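You operate a simulated robot arm through the tools that you are given. There is no shell and no other tool.

You run a simulated two-armed robot. Do the job below in one go: nothing can be reset, and whatever is moved stays where it is left.

JOB
Rinse the green swatch till it bleeds no more: beaker first, then tap.
Fine: hold it by its handle; a short swill in the white beaker; swatch back, tap off, tinted water into the drip tray, beaker back. Set down upright: white beaker.

Only the result counts: the job must be done as asked and must still hold three seconds after the hand-in. Knocking over, shifting, dropping, spilling or breaking anything else fails it.

ROBOT AND FRAMES
Two 7-joint arms with fingered hands on one trunk that stands fixed in place. Base frame: the origin is at the foot of the trunk, x ahead of it, y to its left, z up. Units: mm, rad, N and s.
The left shoulder is at [55, 182, 1198], the right one opposite. With the tool pointing down near the work surface each hand reaches from about 420 to 820 mm from the base axis, measured 20 degrees to its own side. Payload 3.8 kg a hand.
The tool frame of a hand sits at the grasp point between the pads (the TCP): z along the fingers, y along the line on which they close. The tips reach 30 mm beyond it. The gripper opens to 104 mm. The gripper's body begins 35 mm behind the TCP. The gripper is a hand of 4 fingers: y runs from the thumb to the fingers, the wrist lies at [-17, -104, -178] in the tool frame, and closing takes about 1.5 s.
Orientation is told as [roll, pitch, yaw] about the base's x, y, z axes, in that order, counted from this pose: with the fingers straight down and the wrist toward the robot, the tool's x, y and z point along [0, 1, 0], [1, 0, 0] and [0, 0, -1] of the base frame.

CONTROLS
- The arms move only by the tool apply_moves. It takes "left_targets", "right_targets" or both (then of equal length, played together; a hand with none holds still); each is a list of rows, each an object (a shift or turn left out is 0, a gripper value left out holds the last) with "rotation": the turn, a rotation vector about the base's x, y, z in rad, a list of three; "offset": the shift along the base's x, y, z in m, a list of three. In form: [{"rotation": [rx, ry, rz], "offset": [dx, dy, dz]}, ...]. A call has 1 to 20 rows; each row is the pose to reach, as a shift and turn from the pose commanded when the call began. "left_jaw" and "right_jaw" are, for a hand that has rows, the closure in counts, from 0 (fully open) to 255 (shut), set as the call begins (left out, the last holds). Each row takes 0.2 s and may step no farther than 50 mm and 0.15 rad from the row before; otherwise, or with a gripper value out of range, the whole call is refused. Where a pose cannot be reached the arm comes as near as it can. A force on the tool above 40 N (or 10 N above the force at the start of the call, whichever is more), or a blocked arm, ends the call early, and 0.2 s more pass. Each finger travels about 72 mm/s and halts on what it meets, pressing with about 27 N; the grip force reading is that of the motor and also rises with nothing between the fingers. The clock runs only during rows and for 0.2 s after the last one: add rows that repeat a pose to give the fingers time. The reply holds the time, the measured pose of the TCP, the force on the tool along the base axes, the opening and the grip force, in the units named above and with some noise, with the torque about the TCP (base axes, N m) and any sound that the robot's microphone picked up.
- Cameras (640 x 400 px; columns grow to the right, rows downward): "scene" is now at [130.5, -56.2, 1402.2]; the picture's right is [-0.58, -0.81, 0.00], its down [-0.25, 0.18, -0.95] and it looks along [0.77, -0.56, -0.31] (base axes); focal length 251 px, centre (320, 200). "left" rides on the left gripper at [-66, -90, -126] in its tool frame; the picture's right is [-0.78, -0.30, 0.56], its down [0.57, -0.70, 0.42] and it looks along [0.26, 0.65, 0.71] (tool axes); focal length 275 px, centre (320, 200). "right" rides on the right gripper at [66, -90, -126] in its tool frame; the picture's right is [-0.78, 0.30, -0.56], its down [-0.57, -0.70, 0.42] and it looks along [-0.26, 0.65, 0.71] (tool axes); focal length 275 px, centre (320, 200). There is no depth. A picture from a camera that has moved, and an enlarged one, comes with that camera's place and axes in the base frame and with its lens.
- get_image(camera): a new picture of that camera. It takes no simulated time.
- lift_body(by): slides the trunk up (or, below 0, down) by that many mm; the arms and the scene camera ride with it, the base frame stays. It gives what a move gives, with no picture.
- set_fingers(index, middle, ring, thumb_bend, thumb_turn, hand): sets how far each is bent, from 0 (flat) to 1 (curled in); at 0.3 the hand is open as for a grip, at 0.7 the pads meet at the TCP. One left out holds its place. A second passes; each finger stops where it meets its share of the squeeze, and holds until it gets a number again. A gripper value or a shape takes the hand back. It gives what a move gives, with no picture; readings hold the bend of each and the force on the fingers (four entries, about 0 where the hand has none), thumb and palm. thumb_turn goes from beside the hand (0) to across from the fingers (1), as for a grip.
- set_grasp(shape, hand): the hand has 4 fingers and takes this shape, open, in about a second: jaw (thumb against the fingers, like two jaws); tri (thumb and two fingers); tip (a fingertip pinch); poke (one finger out to press); point (the index stretched); flat (the hand flat); cup (the hand cupped); fist (a fist). The gripper value then closes the fingers along that shape, each until it touches; the sizes above hold for jaw. It gives what a move gives, with no picture.
- turn_head(pan, tilt): turns the head with the scene camera to pan (to the left, within 1.501 rad either way) and tilt (down, from -0.506 to 1.204), counted from straight ahead of the robot. It gives what a move gives.
- close_up(camera, box): a new picture of the part [left, top, right, bottom] of that camera's present view, enlarged. It takes no simulated time.
- job_done(): hands the job in; it is judged then, once.

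Nothing tells you positions but the pictures and the camera data. Unless the task says otherwise, let go and move clear before handing in.

The tools are called after "Request:" as a command line: name --argument value ..., lists and objects as JSON in quotes. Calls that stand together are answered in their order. apply_moves: Moves the arms, as the interface text tells. Its arguments: {"type":"object","properties":{"left_targets":{"type":"array"},"left_jaw":{"type":"number"},"right_targets":{"type":"array"},"right_jaw":{"type":"number"}},"required":[]} The other tools are called the same way: lift_body (by) slides the trunk up or down; set_grasp (shape, hand) gives the hand a shape; set_fingers (index, middle, ring, thumb_bend, thumb_turn, hand) moves the fingers one by one; turn_head (pan, tilt) turns the head that bears the scene camera; get_image (camera) takes a picture; close_up (camera, box) takes an enlarged picture of a part of a camera's view; job_done () hands the job in.

At the start:

```text
clock: 0.0
left_tcp_pos: [498.5, -75.8, 1307.6]
left_orientation: [0.0, 0.0, 0.003]
left_force: [0.5, -0.1, 0.8]
left_moment: [0.03, 0.0, 0.0]
left_opening: 103.5
left_gripper_force: 0.1
left_shape: jaw
left_bend: [0.3, 0.3, 0.3, 0.3, 0.97]
left_finger forces: [0.0, 0.0, 0.0, 0.1, 0.0, 0.1]
right_tcp_pos: [363.6, -380.0, 1390.0]
right_orientation: [-0.002, -0.001, 0.0]
right_force: [0.3, 0.2, 0.1]
right_moment: [0.0, -0.01, -0.03]
right_opening: 103.5
right_gripper_force: 0.1
right_shape: jaw
right_bend: [0.3, 0.3, 0.3, 0.3, 0.97]
right_finger forces: [0.0, 0.0, 0.0, 0.0, 0.0, 0.1]
trunk travel left (down, up): [-350.0, 406.0]
head pan, tilt: [-0.625, 0.312]
```

scene: 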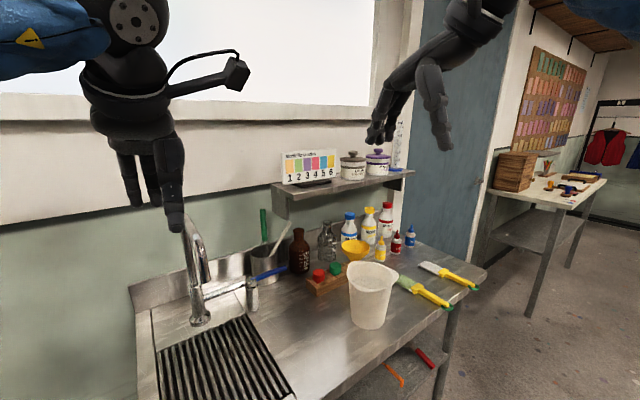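
right: 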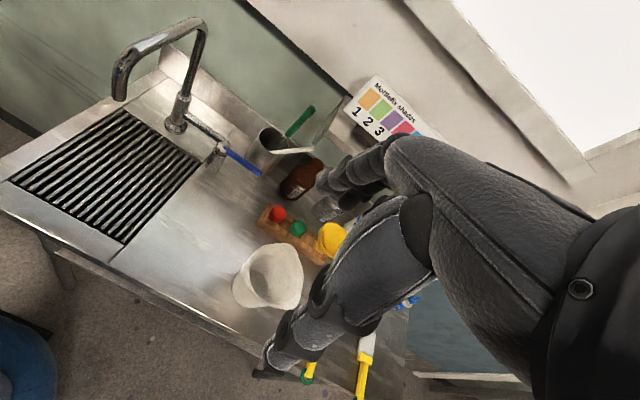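
left: 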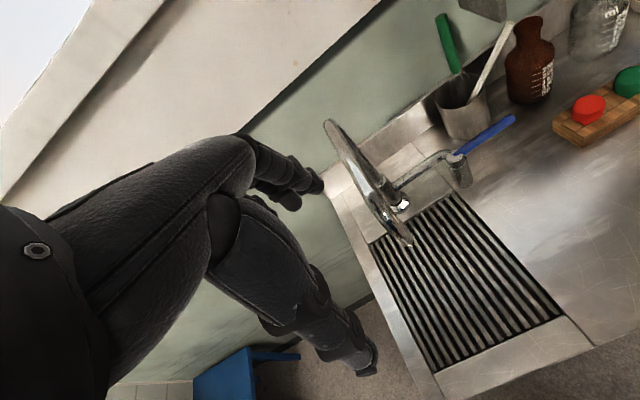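

I see a steel sink bench with a tap over a slotted drip tray, a white beaker, some bottles, and two yellow-handled tools (one looks green-tipped) at the right end. First I'll take closer pictures to identify each thing and work out its position.

Request:
close_up --camera "scene" --box '[320, 200, 500, 340]'

Request:
close_up --camera "scene" --box '[130, 190, 330, 400]'

Request:
close_up --camera "scene" --box '[260, 130, 420, 230]'

Request:
close_up --camera "right" --box '[200, 200, 440, 400]'

Request:
close_up --camera "left" --box '[300, 0, 640, 380]'

```text
2.86 times, centred on (410, 270) of scene
camera zoom: at [130.5, -56.2, 1402.2], right [-0.58, -0.81, 0.0], down [-0.25, 0.18, -0.95], along [0.77, -0.56, -0.31], focal length 716 px, centre (63, 0)
```

zoom: 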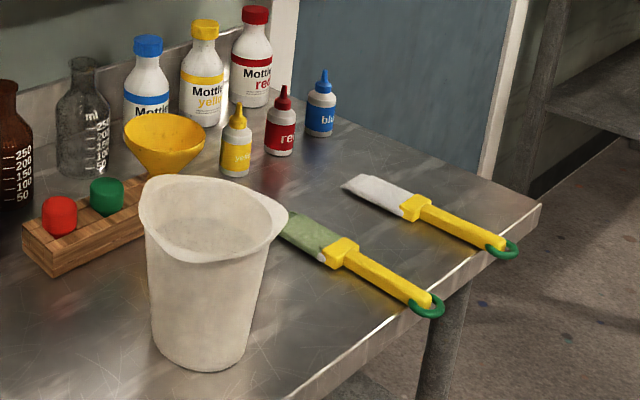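

```text
1.90 times, centred on (230, 295) of scene
camera zoom: at [130.5, -56.2, 1402.2], right [-0.58, -0.81, 0.0], down [-0.25, 0.18, -0.95], along [0.77, -0.56, -0.31], focal length 477 px, centre (491, 19)
```

zoom: 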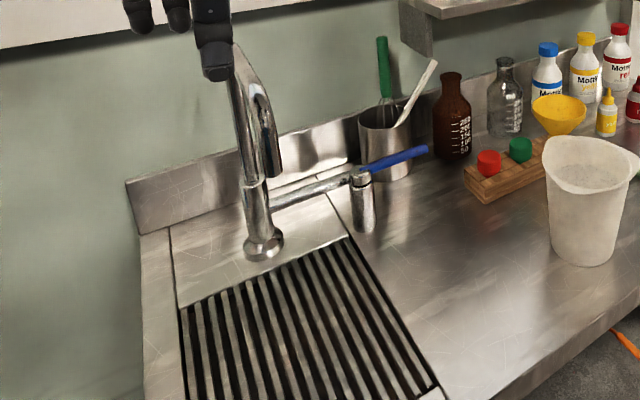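

```text
4.00 times, centred on (340, 180) of scene
camera zoom: at [130.5, -56.2, 1402.2], right [-0.58, -0.81, 0.0], down [-0.25, 0.18, -0.95], along [0.77, -0.56, -0.31], focal length 1002 px, centre (240, 280)
```

zoom: 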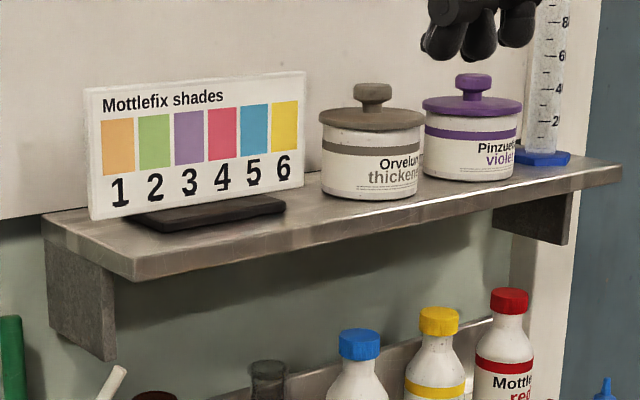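

```text
2.00 times, centred on (320, 300) of right
camera zoom: at [275.4, -314.4, 1515.3], right [0.3, -0.78, 0.56], down [-0.7, -0.57, -0.42], along [0.65, -0.26, -0.71], focal length 551 px, centre (320, 0)
```

zoom: 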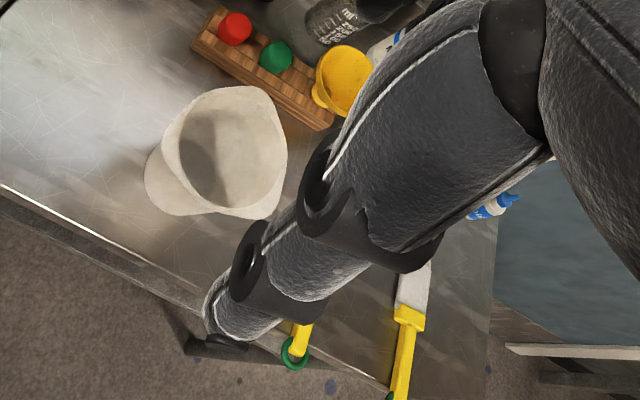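

```text
1.05 times, centred on (470, 190) of left (not enlarged: the box is as wide or as high as the picture)
camera zoom: at [409.8, -141.3, 1433.3], right [-0.29, -0.78, -0.56], down [-0.7, 0.57, -0.42], along [0.65, 0.27, -0.71], focal length 290 px, centre (162, 210)
```

zoom: 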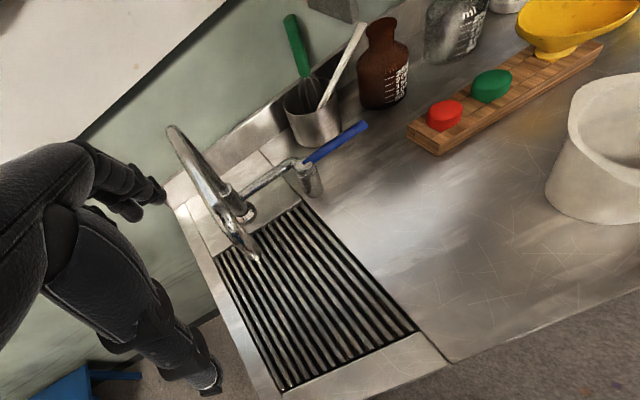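

The bench runs off to the right of the robot. The green swatch lies at its front edge with a yellow handle, next to a grey one. Next I'll point the head downward for views of the tap, beaker and swatches.

Request:
turn_head --pan -0.75 --tilt 0.65

Request:
get_image --camera "scene"

```text
clock: 0.8
left_tcp_pos: [498.9, -75.3, 1308.8]
left_orientation: [-0.001, 0.0, 0.001]
left_force: [-0.4, 0.9, 0.4]
left_moment: [0.0, -0.02, 0.01]
left_opening: 103.6
left_gripper_force: 0.0
left_shape: jaw
left_bend: [0.3, 0.3, 0.3, 0.3, 0.97]
left_finger forces: [0.0, 0.0, 0.1, 0.1, 0.1, 0.1]
right_tcp_pos: [364.7, -380.4, 1391.2]
right_orientation: [0.0, -0.001, 0.002]
right_force: [0.3, -0.3, -0.1]
right_moment: [0.04, -0.02, -0.01]
right_opening: 103.8
right_gripper_force: 0.1
right_shape: jaw
right_bend: [0.3, 0.3, 0.3, 0.3, 0.97]
right_finger forces: [0.0, 0.1, 0.0, 0.0, 0.0, 0.0]
trunk travel left (down, up): [-350.0, 406.0]
head pan, tilt: [-0.75, 0.649]
```

```text
taken
camera scene: at [118.3, -60.9, 1371.7], right [-0.68, -0.73, 0.0], down [-0.44, 0.41, -0.8], along [0.58, -0.54, -0.6], focal length 251 px, centre (320, 200)
```

scene: 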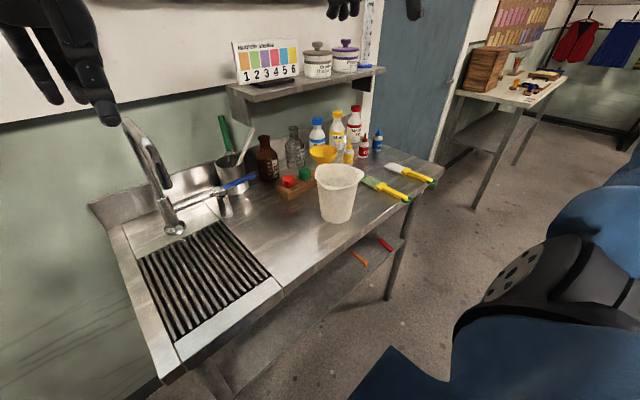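

The whole bench is visible now. I'll zoom in on each area and raise the trunk for a second viewpoint so I can triangulate.

Request:
close_up --camera "scene" --box '[90, 110, 290, 235]'

Request:
close_up --camera "scene" --box '[270, 110, 450, 230]'

Request:
close_up --camera "scene" --box '[100, 200, 300, 390]'

Request:
lift_body --by 300

Request:
turn_head --pan -0.75 --tilt 0.85

Request:
get_image --camera "scene"

Request:
get_image --camera "left"

Request:
get_image --camera "right"

```text
3.20 times, centred on (190, 172) of scene
camera zoom: at [118.3, -60.9, 1371.7], right [-0.68, -0.73, 0.0], down [-0.44, 0.41, -0.8], along [0.58, -0.54, -0.6], focal length 802 px, centre (736, 288)
```

zoom: 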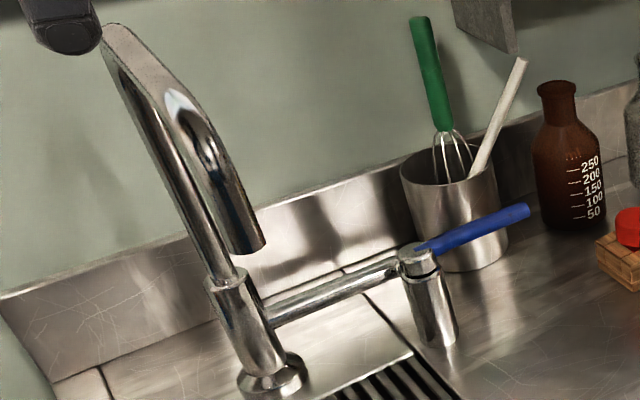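

```text
3.33 times, centred on (360, 170) of scene
camera zoom: at [118.3, -60.9, 1371.7], right [-0.68, -0.73, 0.0], down [-0.44, 0.41, -0.8], along [0.58, -0.54, -0.6], focal length 836 px, centre (187, 300)
```

zoom: 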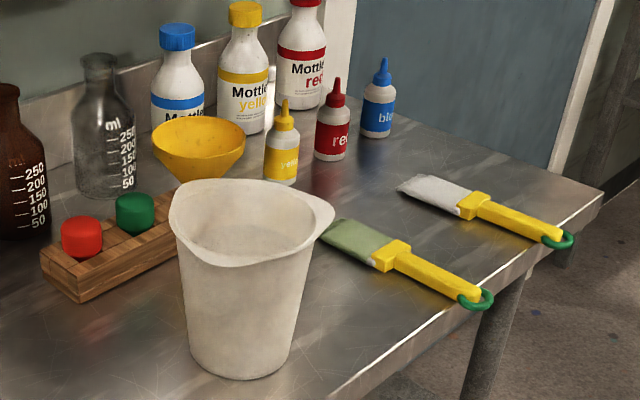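

```text
2.11 times, centred on (200, 295) of scene
camera zoom: at [118.3, -60.9, 1371.7], right [-0.68, -0.73, 0.0], down [-0.44, 0.41, -0.8], along [0.58, -0.54, -0.6], focal length 528 px, centre (573, 0)
```

zoom: 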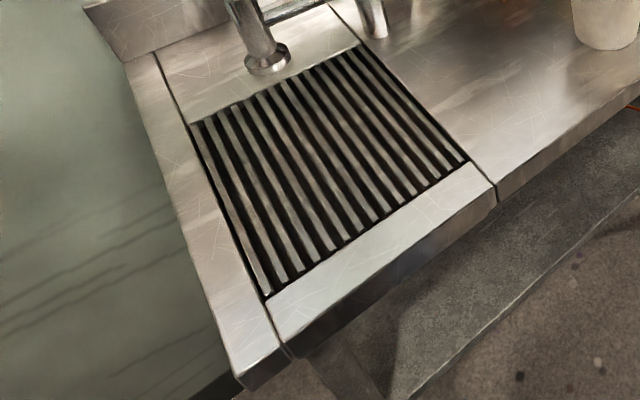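

```text
clock: 3.8
left_tcp_pos: [498.2, -76.1, 1606.9]
left_orientation: [-0.001, 0.0, 0.002]
left_force: [0.0, 0.4, 0.2]
left_moment: [-0.04, 0.02, 0.0]
left_opening: 103.7
left_gripper_force: 0.0
left_shape: jaw
left_bend: [0.3, 0.3, 0.3, 0.3, 0.97]
left_finger forces: [0.1, 0.1, 0.1, 0.0, 0.1, 0.0]
right_tcp_pos: [365.3, -380.2, 1690.2]
right_orientation: [-0.001, 0.001, 0.0]
right_force: [0.7, 0.2, -0.3]
right_moment: [-0.01, -0.01, 0.0]
right_opening: 103.6
right_gripper_force: 0.1
right_shape: jaw
right_bend: [0.3, 0.3, 0.3, 0.3, 0.97]
right_finger forces: [0.0, 0.0, 0.1, 0.0, 0.0, 0.1]
trunk travel left (down, up): [-650.0, 106.0]
head pan, tilt: [-0.75, 0.649]
```

```text
clock: 4.5
left_tcp_pos: [498.5, -74.7, 1606.6]
left_orientation: [0.0, 0.001, 0.001]
left_force: [0.1, -0.4, 0.5]
left_moment: [0.02, 0.0, -0.03]
left_opening: 103.6
left_gripper_force: 0.0
left_shape: jaw
left_bend: [0.3, 0.3, 0.3, 0.3, 0.97]
left_finger forces: [0.1, 0.0, 0.0, 0.0, 0.0, 0.0]
right_tcp_pos: [365.2, -380.1, 1690.6]
right_orientation: [-0.001, 0.0, -0.001]
right_force: [0.9, -0.5, -0.9]
right_moment: [-0.01, 0.01, -0.02]
right_opening: 103.9
right_gripper_force: 0.1
right_shape: jaw
right_bend: [0.3, 0.3, 0.3, 0.3, 0.97]
right_finger forces: [0.0, 0.0, 0.1, 0.0, 0.0, 0.1]
trunk travel left (down, up): [-650.0, 106.0]
head pan, tilt: [-0.75, 0.85]
```

```text
taken
camera scene: at [68.5, -55.1, 1656.5], right [-0.68, -0.73, 0.0], down [-0.55, 0.51, -0.66], along [0.48, -0.45, -0.75], focal length 251 px, centre (320, 200)
```

scene: 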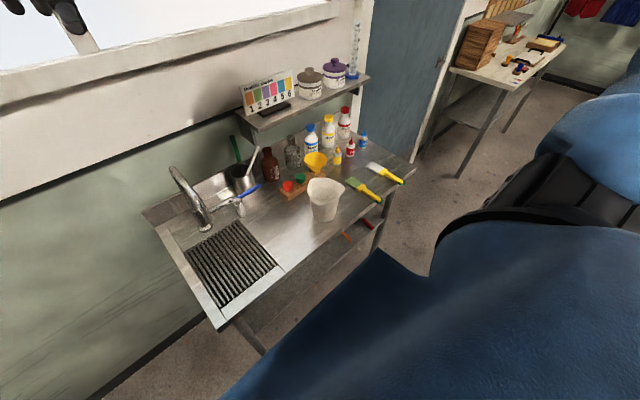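

```text
taken
camera left: at [409.8, -141.3, 1733.3], right [-0.29, -0.78, -0.56], down [-0.7, 0.57, -0.42], along [0.65, 0.27, -0.71], focal length 275 px, centre (320, 200)
```

left: 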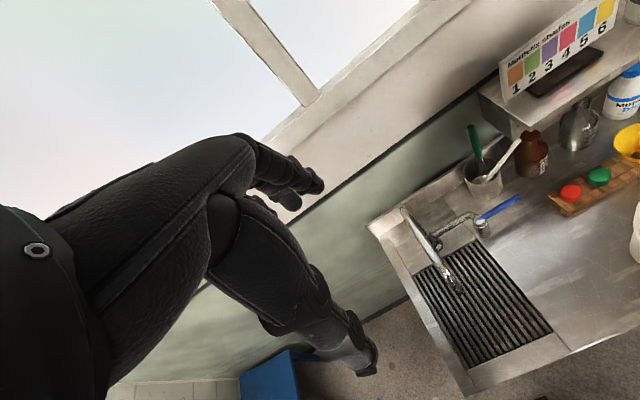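

```text
taken
camera right: at [275.4, -314.5, 1815.3], right [0.3, -0.78, 0.56], down [-0.7, -0.57, -0.42], along [0.65, -0.26, -0.71], focal length 275 px, centre (320, 200)
```

right: 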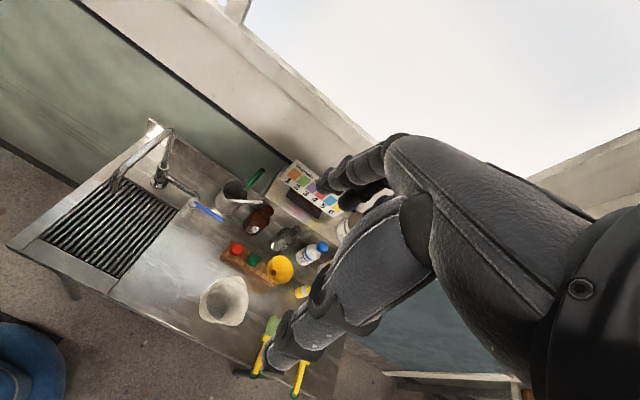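

From higher up I can see into the beaker and over the tray. I'll take enlarged views from here to triangulate.

Request:
close_up --camera "scene" --box '[140, 130, 300, 230]'

Request:
close_up --camera "scene" --box '[270, 130, 430, 230]'

Request:
close_up --camera "scene" --box '[140, 200, 300, 340]'

Request:
close_up --camera "right" --box '[180, 240, 340, 340]'

Request:
close_up --camera "right" --box '[0, 110, 260, 290]'

Request:
close_up --camera "left" --box '[360, 110, 640, 390]'

```text
4.00 times, centred on (220, 180) of scene
camera zoom: at [68.5, -55.1, 1656.5], right [-0.68, -0.73, 0.0], down [-0.55, 0.51, -0.66], along [0.48, -0.45, -0.75], focal length 1002 px, centre (720, 280)
```

zoom: 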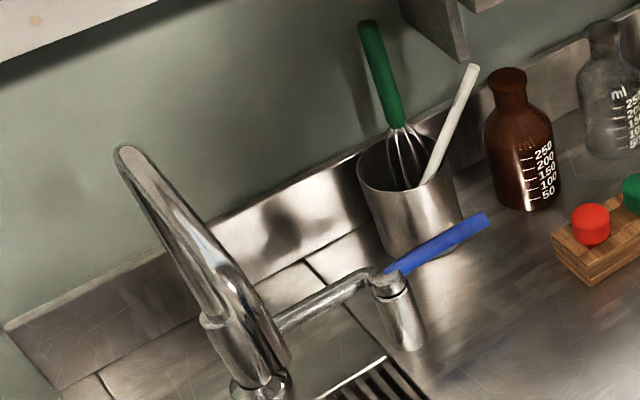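

```text
4.00 times, centred on (350, 180) of scene
camera zoom: at [68.5, -55.1, 1656.5], right [-0.68, -0.73, 0.0], down [-0.55, 0.51, -0.66], along [0.48, -0.45, -0.75], focal length 1002 px, centre (200, 280)
```

zoom: 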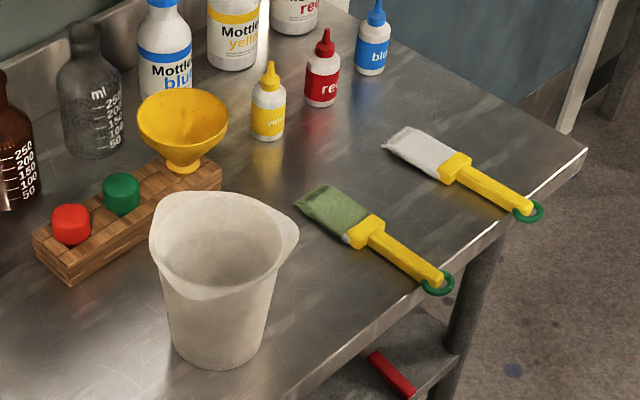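

```text
2.86 times, centred on (220, 270) of scene
camera zoom: at [68.5, -55.1, 1656.5], right [-0.68, -0.73, 0.0], down [-0.55, 0.51, -0.66], along [0.48, -0.45, -0.75], focal length 716 px, centre (606, 0)
```

zoom: 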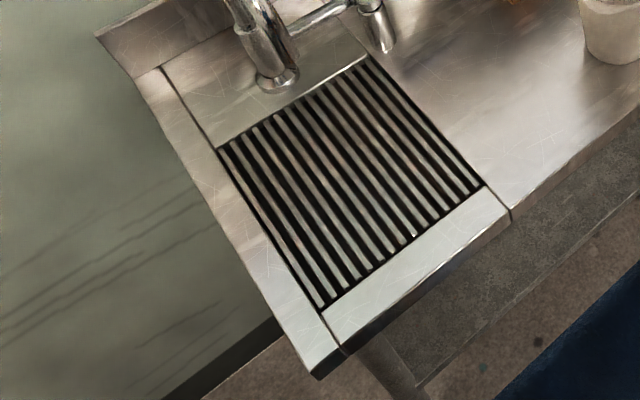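

```text
4.00 times, centred on (260, 290) of right
camera zoom: at [275.4, -314.5, 1815.3], right [0.3, -0.78, 0.56], down [-0.7, -0.57, -0.42], along [0.65, -0.26, -0.71], focal length 1101 px, centre (560, -160)
```

zoom: 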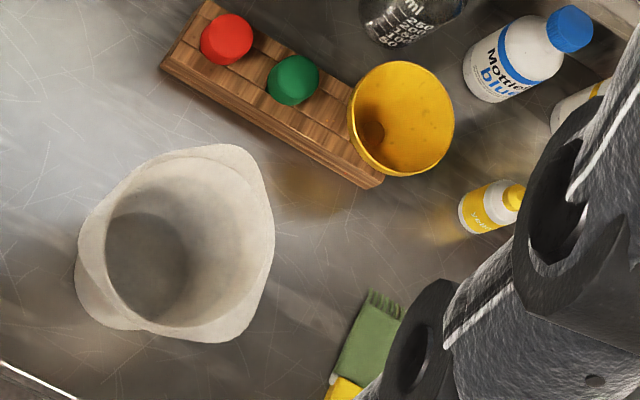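

```text
2.22 times, centred on (130, 200) of right
camera zoom: at [275.4, -314.5, 1815.3], right [0.3, -0.78, 0.56], down [-0.7, -0.57, -0.42], along [0.65, -0.26, -0.71], focal length 612 px, centre (742, 200)
```

zoom: 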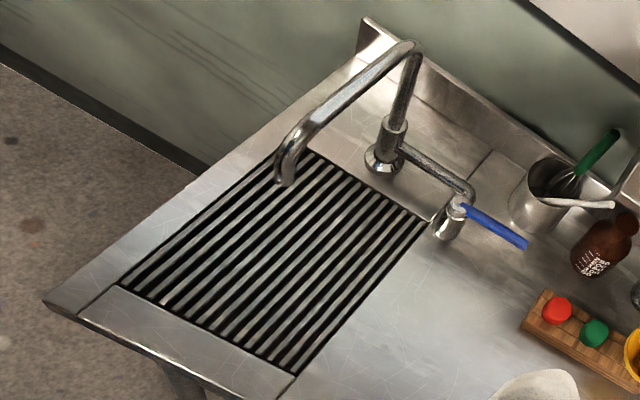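

```text
1.43 times, centred on (500, 250) of left
camera zoom: at [409.8, -141.3, 1733.3], right [-0.29, -0.78, -0.56], down [-0.7, 0.57, -0.42], along [0.65, 0.27, -0.71], focal length 393 px, centre (63, 129)
```

zoom: 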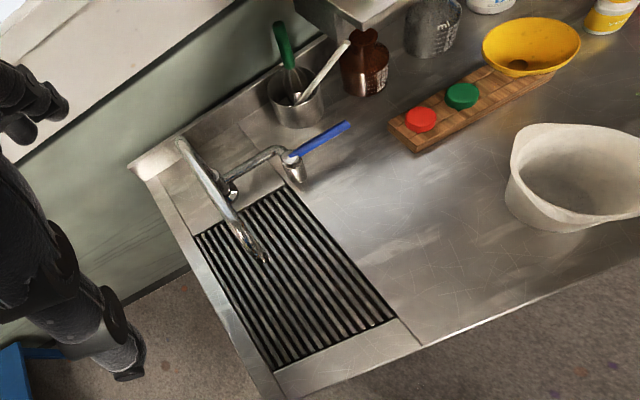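

The trunk-up views show the beaker standing empty-looking or with a little water, and the tray below the tap. I'll bring the trunk back down and check the head camera's geometry at a known tilt.

Request:
lift_body --by -300

Request:
get_image --camera "scene"

Request:
turn_head --pan -0.4 --tilt 0.85

Request:
get_image --camera "scene"

Request:
turn_head --pan -0.9 --tilt 0.7

Request:
get_image --camera "scene"

```text
clock: 7.5
left_tcp_pos: [497.1, -75.3, 1307.7]
left_orientation: [0.0, -0.003, 0.003]
left_force: [-0.3, 0.0, -0.3]
left_moment: [0.02, 0.04, -0.03]
left_opening: 103.6
left_gripper_force: 0.0
left_shape: jaw
left_bend: [0.3, 0.3, 0.3, 0.3, 0.97]
left_finger forces: [0.0, 0.0, 0.0, 0.0, 0.1, 0.0]
right_tcp_pos: [365.2, -380.3, 1390.7]
right_orientation: [0.0, 0.0, 0.0]
right_force: [-0.1, 0.1, 0.0]
right_moment: [0.02, 0.01, 0.02]
right_opening: 103.6
right_gripper_force: 0.0
right_shape: jaw
right_bend: [0.3, 0.3, 0.3, 0.3, 0.97]
right_finger forces: [0.0, 0.0, 0.0, 0.0, 0.0, 0.0]
trunk travel left (down, up): [-350.0, 406.0]
head pan, tilt: [-0.75, 0.85]
```

```text
taken
camera scene: at [111.7, -55.0, 1355.1], right [-0.68, -0.73, 0.0], down [-0.55, 0.51, -0.66], along [0.48, -0.45, -0.75], focal length 251 px, centre (320, 200)
```

scene: 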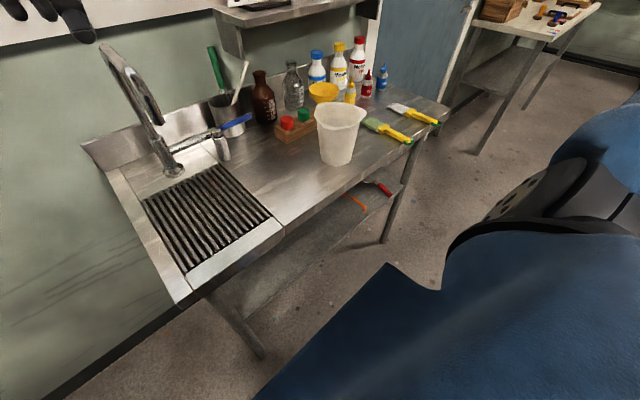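

```text
clock: 8.4
left_tcp_pos: [497.4, -75.2, 1307.7]
left_orientation: [0.0, 0.0, 0.002]
left_force: [-1.4, 0.7, 0.9]
left_moment: [-0.01, 0.02, -0.04]
left_opening: 103.7
left_gripper_force: 0.0
left_shape: jaw
left_bend: [0.3, 0.3, 0.3, 0.3, 0.97]
left_finger forces: [0.0, 0.1, 0.0, 0.0, 0.0, 0.1]
right_tcp_pos: [365.0, -379.7, 1391.9]
right_orientation: [0.0, 0.001, 0.0]
right_force: [-0.1, 0.1, 0.4]
right_moment: [0.03, 0.01, -0.02]
right_opening: 104.0
right_gripper_force: 0.0
right_shape: jaw
right_bend: [0.3, 0.3, 0.3, 0.3, 0.97]
right_finger forces: [0.0, 0.0, 0.1, 0.1, 0.1, 0.0]
trunk travel left (down, up): [-350.0, 406.0]
head pan, tilt: [-0.4, 0.85]
```

```text
taken
camera scene: at [126.8, -32.2, 1355.0], right [-0.39, -0.92, 0.0], down [-0.69, 0.29, -0.66], along [0.61, -0.26, -0.75], focal length 251 px, centre (320, 200)
```

scene: 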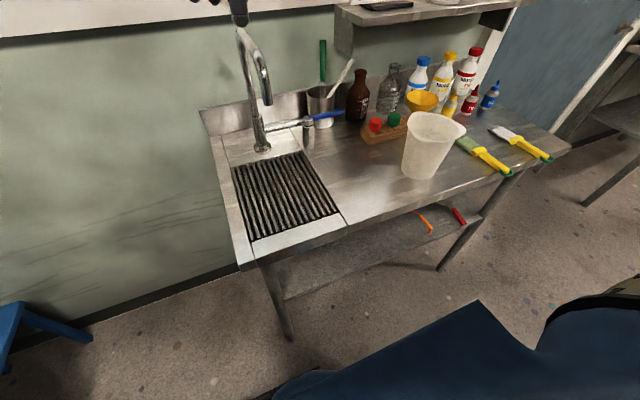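

```text
clock: 9.3
left_tcp_pos: [498.1, -75.4, 1305.9]
left_orientation: [0.0, -0.001, 0.001]
left_force: [-0.2, 0.7, 0.0]
left_moment: [-0.01, 0.0, -0.06]
left_opening: 103.7
left_gripper_force: 0.1
left_shape: jaw
left_bend: [0.3, 0.3, 0.3, 0.3, 0.97]
left_finger forces: [0.0, 0.0, 0.0, 0.0, 0.0, 0.0]
right_tcp_pos: [365.2, -380.0, 1391.4]
right_orientation: [0.0, 0.0, 0.0]
right_force: [-0.6, -0.4, 0.5]
right_moment: [0.01, 0.0, -0.02]
right_opening: 103.8
right_gripper_force: 0.1
right_shape: jaw
right_bend: [0.3, 0.3, 0.3, 0.3, 0.97]
right_finger forces: [0.0, 0.0, 0.0, 0.1, 0.0, 0.1]
trunk travel left (down, up): [-350.0, 406.0]
head pan, tilt: [-0.901, 0.7]
```

```text
taken
camera scene: at [107.6, -68.2, 1367.2], right [-0.78, -0.62, 0.0], down [-0.4, 0.5, -0.76], along [0.48, -0.6, -0.64], focal length 251 px, centre (320, 200)
```

scene: 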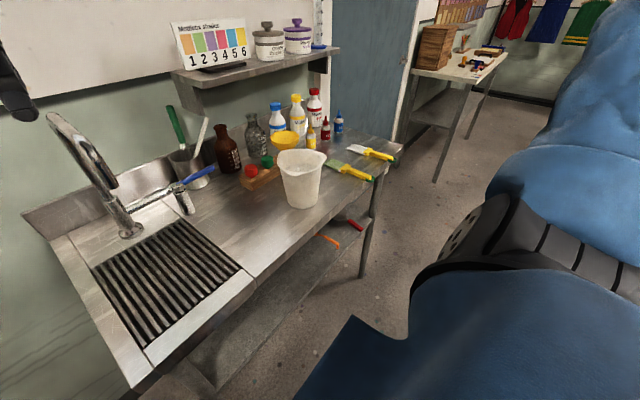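

Triangulating gives me these positions:

| Item | Position (mm) |
|---|---|
| Bench top | z ≈ 882 |
| Beaker | around [505, -485] |
| Green swatch handle | y ≈ -681, x 396–485 |
| Tap outlet | [549, -111, 1133] |
| Blue lever | [703, -246] to [702, -343], z ≈ 992 |

Next I'll zoom in harder on the valve, beaker and swatch.

Request:
close_up --camera "scene" --box '[100, 100, 240, 240]'

Request:
close_up --camera "scene" --box '[270, 130, 350, 220]'

Request:
close_up --camera "scene" --box '[315, 130, 411, 190]'

Request:
close_up --camera "scene" --box '[140, 160, 236, 220]'

```text
2.86 times, centred on (170, 170) of scene
camera zoom: at [107.6, -68.2, 1367.2], right [-0.78, -0.62, 0.0], down [-0.4, 0.5, -0.76], along [0.48, -0.6, -0.64], focal length 716 px, centre (749, 286)
```

zoom: 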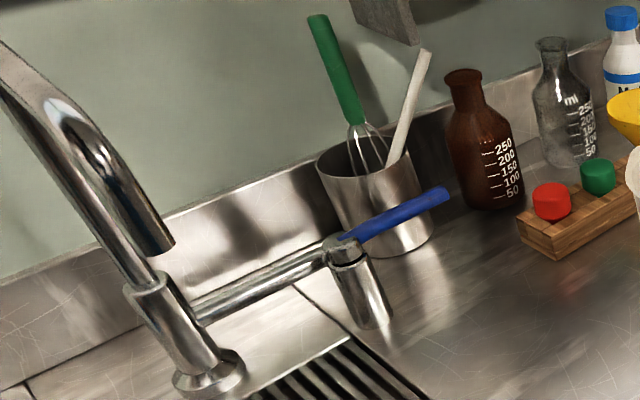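

```text
4.44 times, centred on (310, 175) of scene
camera zoom: at [107.6, -68.2, 1367.2], right [-0.78, -0.62, 0.0], down [-0.4, 0.5, -0.76], along [0.48, -0.6, -0.64], focal length 1114 px, centre (364, 311)
```

zoom: 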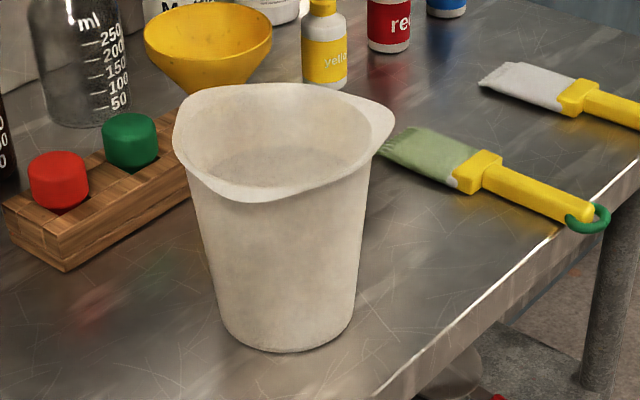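

```text
6.67 times, centred on (363, 160) of scene
camera zoom: at [107.6, -68.2, 1367.2], right [-0.78, -0.62, 0.0], down [-0.4, 0.5, -0.76], along [0.48, -0.6, -0.64], focal length 1671 px, centre (33, 467)
```

zoom: 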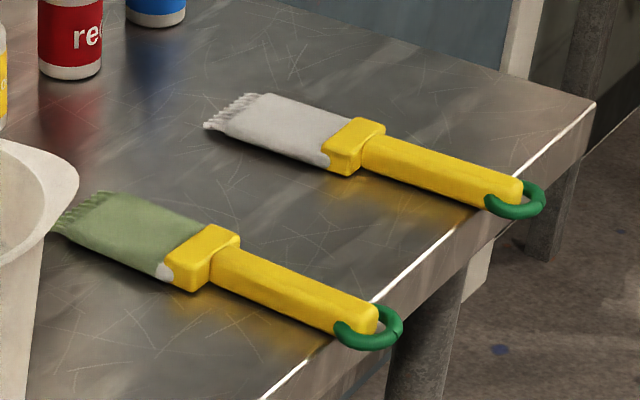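

```text
6.67 times, centred on (188, 190) of scene
camera zoom: at [107.6, -68.2, 1367.2], right [-0.78, -0.62, 0.0], down [-0.4, 0.5, -0.76], along [0.48, -0.6, -0.64], focal length 1671 px, centre (1200, 267)
```

zoom: 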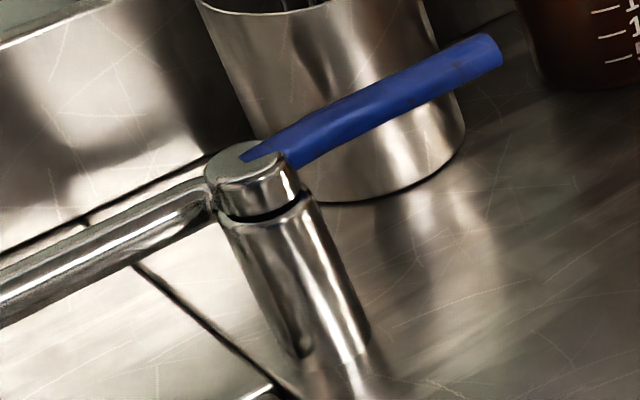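

The swatch is about 55 mm wide and points away from the robot, with its handle toward the front edge. The beaker holds water to roughly 45 mm below the rim. I'll start with the right hand well above everything, turning it so its fingers would close across the swatch handle, and check that the pose is reachable.

Request:
apply_moves --right_targets '[{"offset": [0.003, -0.022, -0.012], "rotation": [0, 0, -0.131]}, {"offset": [0.006, -0.044, -0.024], "rotation": [0, 0, -0.262]}, {"offset": [0.009, -0.066, -0.036], "rotation": [0, 0, -0.393]}, {"offset": [0.012, -0.088, -0.048], "rotation": [0, 0, -0.524]}, {"offset": [0.015, -0.11, -0.06], "rotation": [0, 0, -0.655]}, {"offset": [0.018, -0.132, -0.072], "rotation": [0, 0, -0.785]}, {"offset": [0.021, -0.154, -0.084], "rotation": [0, 0, -0.916]}, {"offset": [0.024, -0.176, -0.096], "rotation": [0, 0, -1.047]}, {"offset": [0.027, -0.198, -0.108], "rotation": [0, 0, -1.178]}, {"offset": [0.03, -0.22, -0.12], "rotation": [0, 0, -1.309]}, {"offset": [0.033, -0.242, -0.132], "rotation": [0, 0, -1.44]}, {"offset": [0.036, -0.264, -0.144], "rotation": [0, 0, -1.571]}]'

Request:
get_image --camera "right"

Request:
get_image --camera "scene"

```text
clock: 11.9
left_tcp_pos: [498.3, -76.0, 1307.2]
left_orientation: [0.0, 0.0, 0.002]
left_force: [-0.4, 0.0, 0.2]
left_moment: [-0.03, -0.01, -0.01]
left_opening: 103.3
left_gripper_force: 0.2
left_shape: jaw
left_bend: [0.3, 0.3, 0.3, 0.3, 0.97]
left_finger forces: [0.0, 0.1, 0.1, 0.0, 0.0, 0.0]
right_tcp_pos: [400.5, -648.3, 1246.8]
right_orientation: [0.0, 0.001, -1.574]
right_force: [0.0, -0.4, 0.1]
right_moment: [-0.01, 0.04, 0.02]
right_opening: 103.5
right_gripper_force: 0.1
right_shape: jaw
right_bend: [0.3, 0.3, 0.3, 0.3, 0.97]
right_finger forces: [0.0, 0.0, 0.0, 0.0, 0.0, 0.0]
trunk travel left (down, up): [-350.0, 406.0]
head pan, tilt: [-0.901, 0.7]
```

```text
taken
camera right: at [466.8, -557.7, 1371.6], right [-0.78, -0.29, 0.56], down [-0.57, 0.7, -0.42], along [-0.27, -0.65, -0.71], focal length 275 px, centre (320, 200)
```

right: 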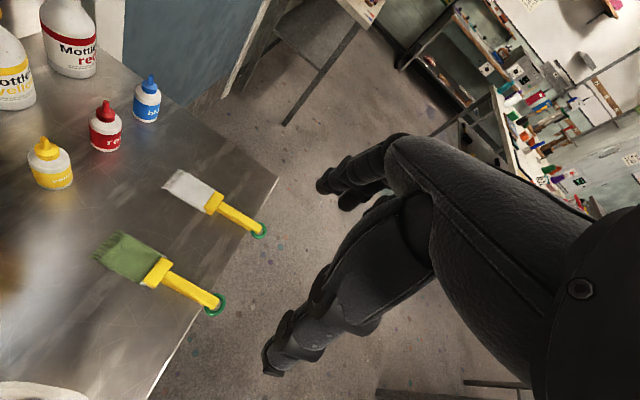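

```text
taken
camera scene: at [108.0, -68.7, 1367.2], right [-0.78, -0.62, 0.0], down [-0.4, 0.51, -0.76], along [0.47, -0.6, -0.64], focal length 251 px, centre (320, 200)
```

scene: 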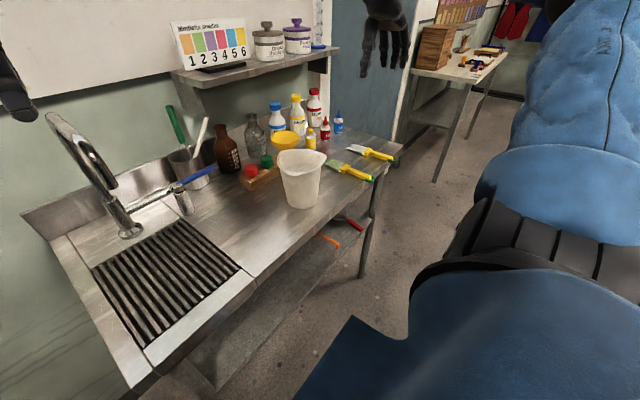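

The right hand reached the yawed pose, and its camera now sees both swatches. I'll zoom in on the green one to measure it.

Request:
close_up --camera "right" --box '[80, 210, 240, 330]'

Request:
close_up --camera "right" --box '[0, 200, 280, 400]'

```text
3.33 times, centred on (160, 270) of right
camera zoom: at [466.8, -557.7, 1371.6], right [-0.78, -0.29, 0.56], down [-0.57, 0.7, -0.42], along [-0.27, -0.65, -0.71], focal length 918 px, centre (853, -33)
```

zoom: 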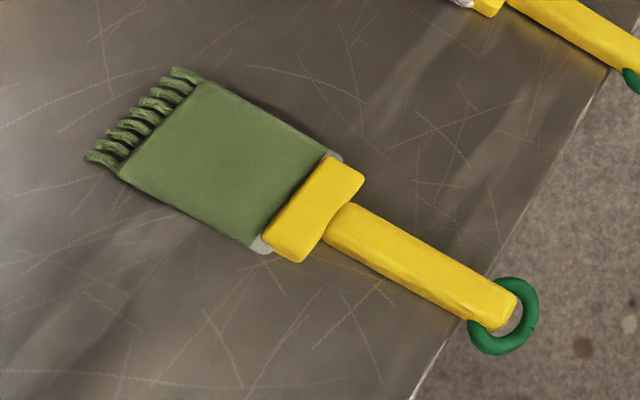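

```text
2.00 times, centred on (140, 300) of right
camera zoom: at [466.8, -557.7, 1371.6], right [-0.78, -0.29, 0.56], down [-0.57, 0.7, -0.42], along [-0.27, -0.65, -0.71], focal length 551 px, centre (680, 0)
```

zoom: 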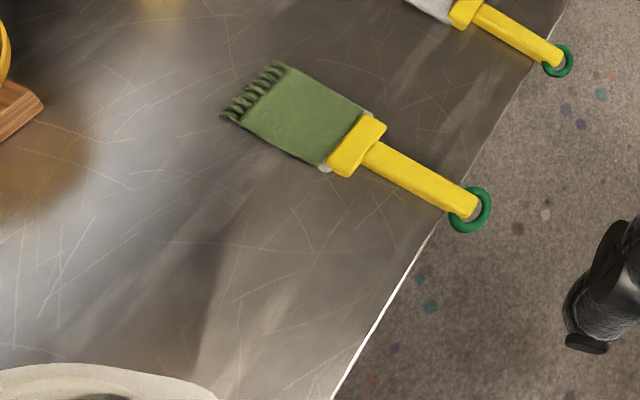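

I measured the green swatch as follows:

- **Handle axis:** y ≈ -678, from x 393 to 472
- **Clip:** x 472–496
- **Fabric:** x 496–567, about 50 mm wide

Before gripping, I'll rehearse in the air whether the right hand can roll so the swatch would point down into the beaker.

Request:
apply_moves --right_targets '[{"offset": [0.008, 0.008, 0.0], "rotation": [0, 0, 0.131]}, {"offset": [0.016, 0.016, 0.0], "rotation": [0, 0, 0.262]}, {"offset": [0.024, 0.024, 0.0], "rotation": [0, 0, 0.393]}, {"offset": [0.032, 0.032, 0.0], "rotation": [0, 0, 0.524]}, {"offset": [0.04, 0.04, 0.0], "rotation": [0, 0, 0.655]}, {"offset": [0.048, 0.048, 0.0], "rotation": [0, 0, 0.785]}, {"offset": [0.056, 0.056, 0.0], "rotation": [0, 0, 0.916]}, {"offset": [0.064, 0.064, 0.0], "rotation": [0, 0, 1.047]}, {"offset": [0.072, 0.072, 0.0], "rotation": [0, 0, 1.178]}, {"offset": [0.08, 0.08, 0.0], "rotation": [0, 0, 1.309]}, {"offset": [0.088, 0.088, 0.0], "rotation": [0, 0, 1.44]}, {"offset": [0.096, 0.096, 0.0], "rotation": [0, 0, 1.571]}]'

Request:
apply_moves --right_targets '[{"rotation": [-0.14, 0, 0]}, {"rotation": [-0.28, 0, 0]}, {"rotation": [-0.42, 0, 0]}, {"rotation": [-0.56, 0, 0]}, {"rotation": [-0.7, 0, 0]}, {"rotation": [-0.84, 0, 0]}, {"rotation": [-0.98, 0, 0]}, {"rotation": [-1.12, 0, 0]}, {"rotation": [-1.26, 0, 0]}, {"rotation": [-1.4, 0, 0]}]'

Request:
get_image --camera "scene"

```text
clock: 14.5
left_tcp_pos: [498.4, -75.6, 1306.5]
left_orientation: [0.001, 0.0, 0.002]
left_force: [0.3, 0.6, -0.1]
left_moment: [0.01, 0.01, 0.01]
left_opening: 103.6
left_gripper_force: 0.1
left_shape: jaw
left_bend: [0.3, 0.3, 0.3, 0.3, 0.97]
left_finger forces: [0.0, 0.1, 0.1, 0.1, 0.1, 0.0]
right_tcp_pos: [496.4, -547.0, 1246.2]
right_orientation: [0.0, 0.001, 0.003]
right_force: [-0.5, -0.3, 0.2]
right_moment: [0.04, -0.01, -0.01]
right_opening: 103.6
right_gripper_force: 0.1
right_shape: jaw
right_bend: [0.3, 0.3, 0.3, 0.3, 0.97]
right_finger forces: [0.0, 0.0, 0.1, 0.0, 0.1, 0.1]
trunk travel left (down, up): [-350.0, 406.0]
head pan, tilt: [-0.901, 0.7]
```

```text
clock: 16.7
left_tcp_pos: [498.2, -74.7, 1306.8]
left_orientation: [0.0, 0.0, 0.003]
left_force: [-0.2, -0.8, -0.6]
left_moment: [0.01, -0.02, 0.04]
left_opening: 103.8
left_gripper_force: 0.1
left_shape: jaw
left_bend: [0.3, 0.3, 0.3, 0.3, 0.97]
left_finger forces: [0.0, 0.1, 0.0, 0.1, 0.0, 0.1]
right_tcp_pos: [496.5, -549.1, 1244.8]
right_orientation: [-1.401, -0.002, -0.001]
right_force: [0.6, -0.1, 0.2]
right_moment: [0.0, 0.0, 0.0]
right_opening: 103.7
right_gripper_force: 0.0
right_shape: jaw
right_bend: [0.3, 0.3, 0.3, 0.3, 0.97]
right_finger forces: [0.0, 0.1, 0.0, 0.0, 0.0, 0.0]
trunk travel left (down, up): [-350.0, 406.0]
head pan, tilt: [-0.901, 0.7]
```

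```text
taken
camera scene: at [108.0, -68.2, 1367.2], right [-0.78, -0.62, 0.0], down [-0.4, 0.5, -0.76], along [0.47, -0.6, -0.64], focal length 251 px, centre (320, 200)
```

scene: 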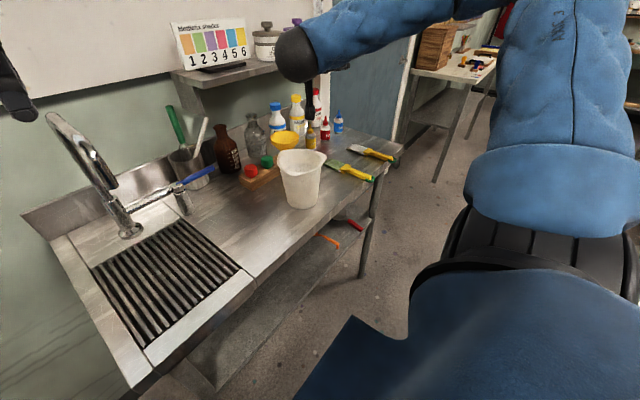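

The roll to 80° was reached fully, so the swill pose is feasible. Now I'll return to the fingers-down, yawed pose and hover above the swatch handle.

Request:
apply_moves --right_targets '[{"rotation": [0.14, 0, 0]}, {"rotation": [0.28, 0, 0]}, {"rotation": [0.42, 0, 0]}, {"rotation": [0.56, 0, 0]}, {"rotation": [0.7, 0, 0]}, {"rotation": [0.84, 0, 0]}, {"rotation": [0.98, 0, 0]}, {"rotation": [1.12, 0, 0]}, {"rotation": [1.26, 0, 0]}, {"rotation": [1.4, 0, 0]}]'

Request:
apply_moves --right_targets '[{"offset": [-0.007, -0.011, 0], "rotation": [0, 0, -0.131]}, {"offset": [-0.014, -0.022, 0], "rotation": [0, 0, -0.262]}, {"offset": [-0.021, -0.033, 0], "rotation": [0, 0, -0.393]}, {"offset": [-0.028, -0.044, 0], "rotation": [0, 0, -0.524]}, {"offset": [-0.035, -0.055, 0], "rotation": [0, 0, -0.655]}, {"offset": [-0.042, -0.066, 0], "rotation": [0, 0, -0.785]}, {"offset": [-0.049, -0.077, 0], "rotation": [0, 0, -0.916]}, {"offset": [-0.056, -0.088, -0.02], "rotation": [0, 0, -1.047]}, {"offset": [-0.063, -0.099, -0.05], "rotation": [0, 0, -1.178]}, {"offset": [-0.07, -0.11, -0.08], "rotation": [0, 0, -1.309]}, {"offset": [-0.077, -0.121, -0.11], "rotation": [0, 0, -1.44]}, {"offset": [-0.084, -0.131, -0.14], "rotation": [0, 0, -1.571]}, {"offset": [-0.084, -0.131, -0.185], "rotation": [0, 0, -1.571]}, {"offset": [-0.084, -0.131, -0.225], "rotation": [0, 0, -1.571]}]'

Request:
get_image --camera "right"

Request:
get_image --camera "scene"

```text
clock: 18.9
left_tcp_pos: [498.1, -76.4, 1306.1]
left_orientation: [-0.001, 0.001, 0.002]
left_force: [0.2, -0.1, -0.9]
left_moment: [0.04, 0.01, -0.01]
left_opening: 103.6
left_gripper_force: 0.0
left_shape: jaw
left_bend: [0.3, 0.3, 0.3, 0.3, 0.97]
left_finger forces: [0.0, 0.1, 0.0, 0.0, 0.1, 0.0]
right_tcp_pos: [498.3, -548.8, 1246.1]
right_orientation: [0.002, 0.0, 0.002]
right_force: [0.0, 0.4, -0.4]
right_moment: [-0.02, 0.0, 0.02]
right_opening: 103.5
right_gripper_force: 0.0
right_shape: jaw
right_bend: [0.3, 0.3, 0.3, 0.3, 0.97]
right_finger forces: [0.1, 0.0, 0.0, 0.0, 0.0, 0.0]
trunk travel left (down, up): [-350.0, 406.0]
head pan, tilt: [-0.901, 0.7]
```

```text
clock: 21.9
left_tcp_pos: [497.7, -75.5, 1307.3]
left_orientation: [0.0, 0.002, 0.002]
left_force: [0.7, 0.3, -0.4]
left_moment: [0.0, 0.01, 0.0]
left_opening: 103.8
left_gripper_force: 0.0
left_shape: jaw
left_bend: [0.3, 0.3, 0.3, 0.3, 0.97]
left_finger forces: [0.0, 0.0, 0.1, 0.0, 0.0, 0.0]
right_tcp_pos: [415.9, -680.4, 1021.9]
right_orientation: [-0.001, -0.001, -1.57]
right_force: [-1.1, -0.1, 0.4]
right_moment: [-0.01, 0.01, -0.01]
right_opening: 103.7
right_gripper_force: 0.0
right_shape: jaw
right_bend: [0.3, 0.3, 0.3, 0.3, 0.97]
right_finger forces: [0.1, 0.0, 0.0, 0.1, 0.0, 0.0]
trunk travel left (down, up): [-350.0, 406.0]
head pan, tilt: [-0.901, 0.7]
```

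```text
taken
camera right: at [482.0, -590.2, 1146.5], right [-0.78, -0.3, 0.56], down [-0.57, 0.7, -0.43], along [-0.26, -0.65, -0.71], focal length 275 px, centre (320, 200)
```

right: 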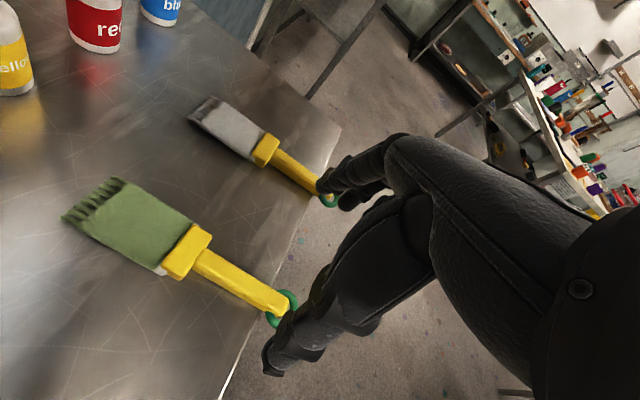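

```text
taken
camera scene: at [107.8, -68.6, 1367.2], right [-0.78, -0.62, 0.0], down [-0.4, 0.5, -0.76], along [0.48, -0.6, -0.64], focal length 251 px, centre (320, 200)
```

scene: 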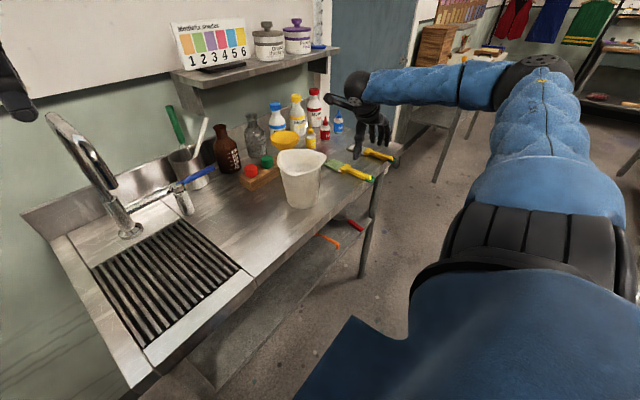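

The hand is hovering about 120 mm above the swatch handle. I'll zoom in to see the finger layout relative to the handle.

Request:
close_up --camera "scene" --box '[310, 60, 410, 200]'

Request:
close_up --camera "right" --box '[60, 140, 360, 390]'

```text
2.86 times, centred on (360, 130) of scene
camera zoom: at [107.8, -68.6, 1367.2], right [-0.78, -0.62, 0.0], down [-0.4, 0.5, -0.76], along [0.48, -0.6, -0.64], focal length 716 px, centre (206, 400)
```

zoom: 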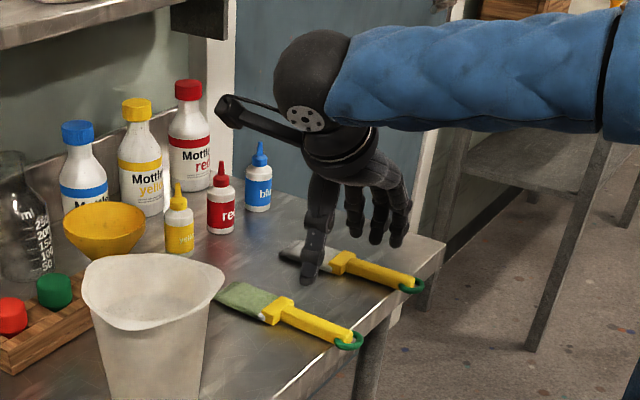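

```text
1.60 times, centred on (210, 265) of right
camera zoom: at [482.0, -590.2, 1146.5], right [-0.78, -0.3, 0.56], down [-0.57, 0.7, -0.43], along [-0.26, -0.65, -0.71], focal length 440 px, centre (496, 96)
```

zoom: 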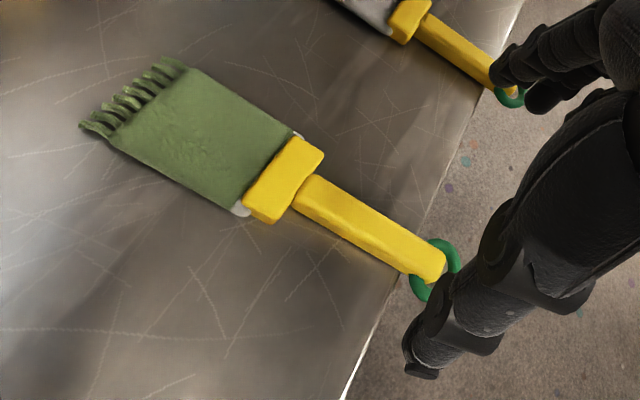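

The thumb is on the left and the fingers on the right of the handle line, which is what I want. I'll descend most of the way and look again.

Request:
apply_moves --right_targets '[{"offset": [0.001, 0.002, -0.03]}, {"offset": [0.002, 0.002, -0.06]}, {"offset": [0.002, 0.002, -0.085]}, {"offset": [0.002, 0.002, -0.095]}, {"offset": [0.002, 0.002, -0.097]}]'

Request:
close_up --camera "scene" --box '[310, 100, 410, 200]'

Request:
get_image --camera "right"

```text
clock: 23.1
left_tcp_pos: [498.6, -72.9, 1308.6]
left_orientation: [-0.001, -0.003, 0.002]
left_force: [0.7, 0.1, 0.3]
left_moment: [-0.01, 0.0, 0.01]
left_opening: 103.5
left_gripper_force: 0.0
left_shape: jaw
left_bend: [0.3, 0.3, 0.3, 0.3, 0.97]
left_finger forces: [0.0, 0.1, 0.1, 0.1, 0.0, 0.1]
right_tcp_pos: [416.1, -675.8, 929.9]
right_orientation: [0.003, -0.005, -1.568]
right_force: [-0.4, 3.9, 17.2]
right_moment: [-1.0, 0.24, -0.09]
right_opening: 102.9
right_gripper_force: 0.0
right_shape: jaw
right_bend: [0.3, 0.3, 0.3, 0.3, 0.97]
right_finger forces: [0.0, 16.5, 0.0, 0.0, 0.0, 0.1]
trunk travel left (down, up): [-350.0, 406.0]
head pan, tilt: [-0.901, 0.7]
```

```text
4.00 times, centred on (360, 150) of scene
camera zoom: at [106.3, -66.0, 1367.7], right [-0.78, -0.62, 0.0], down [-0.4, 0.5, -0.77], along [0.48, -0.6, -0.64], focal length 1002 px, centre (160, 400)
```

zoom: 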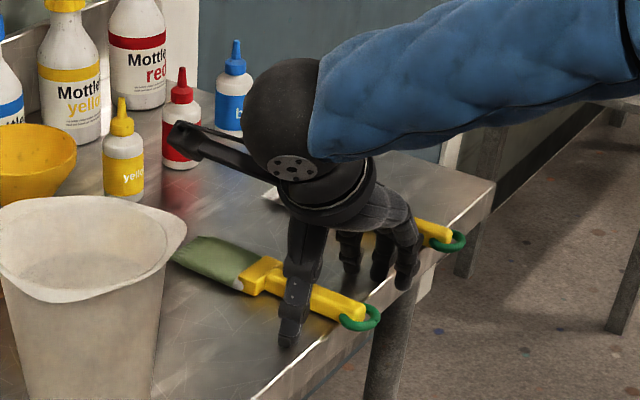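

```text
taken
camera right: at [482.4, -585.9, 1053.3], right [-0.78, -0.29, 0.56], down [-0.57, 0.7, -0.43], along [-0.26, -0.65, -0.71], focal length 275 px, centre (320, 200)
```

right: 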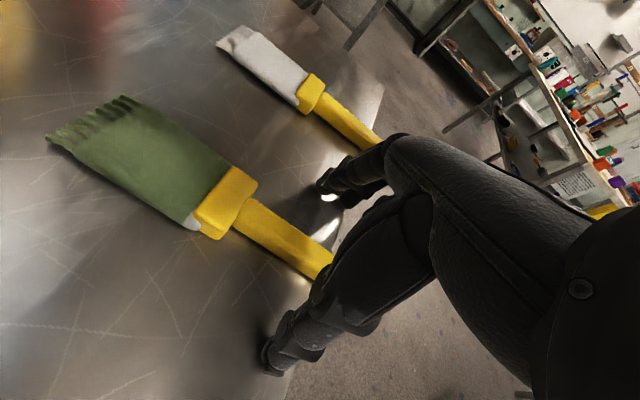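

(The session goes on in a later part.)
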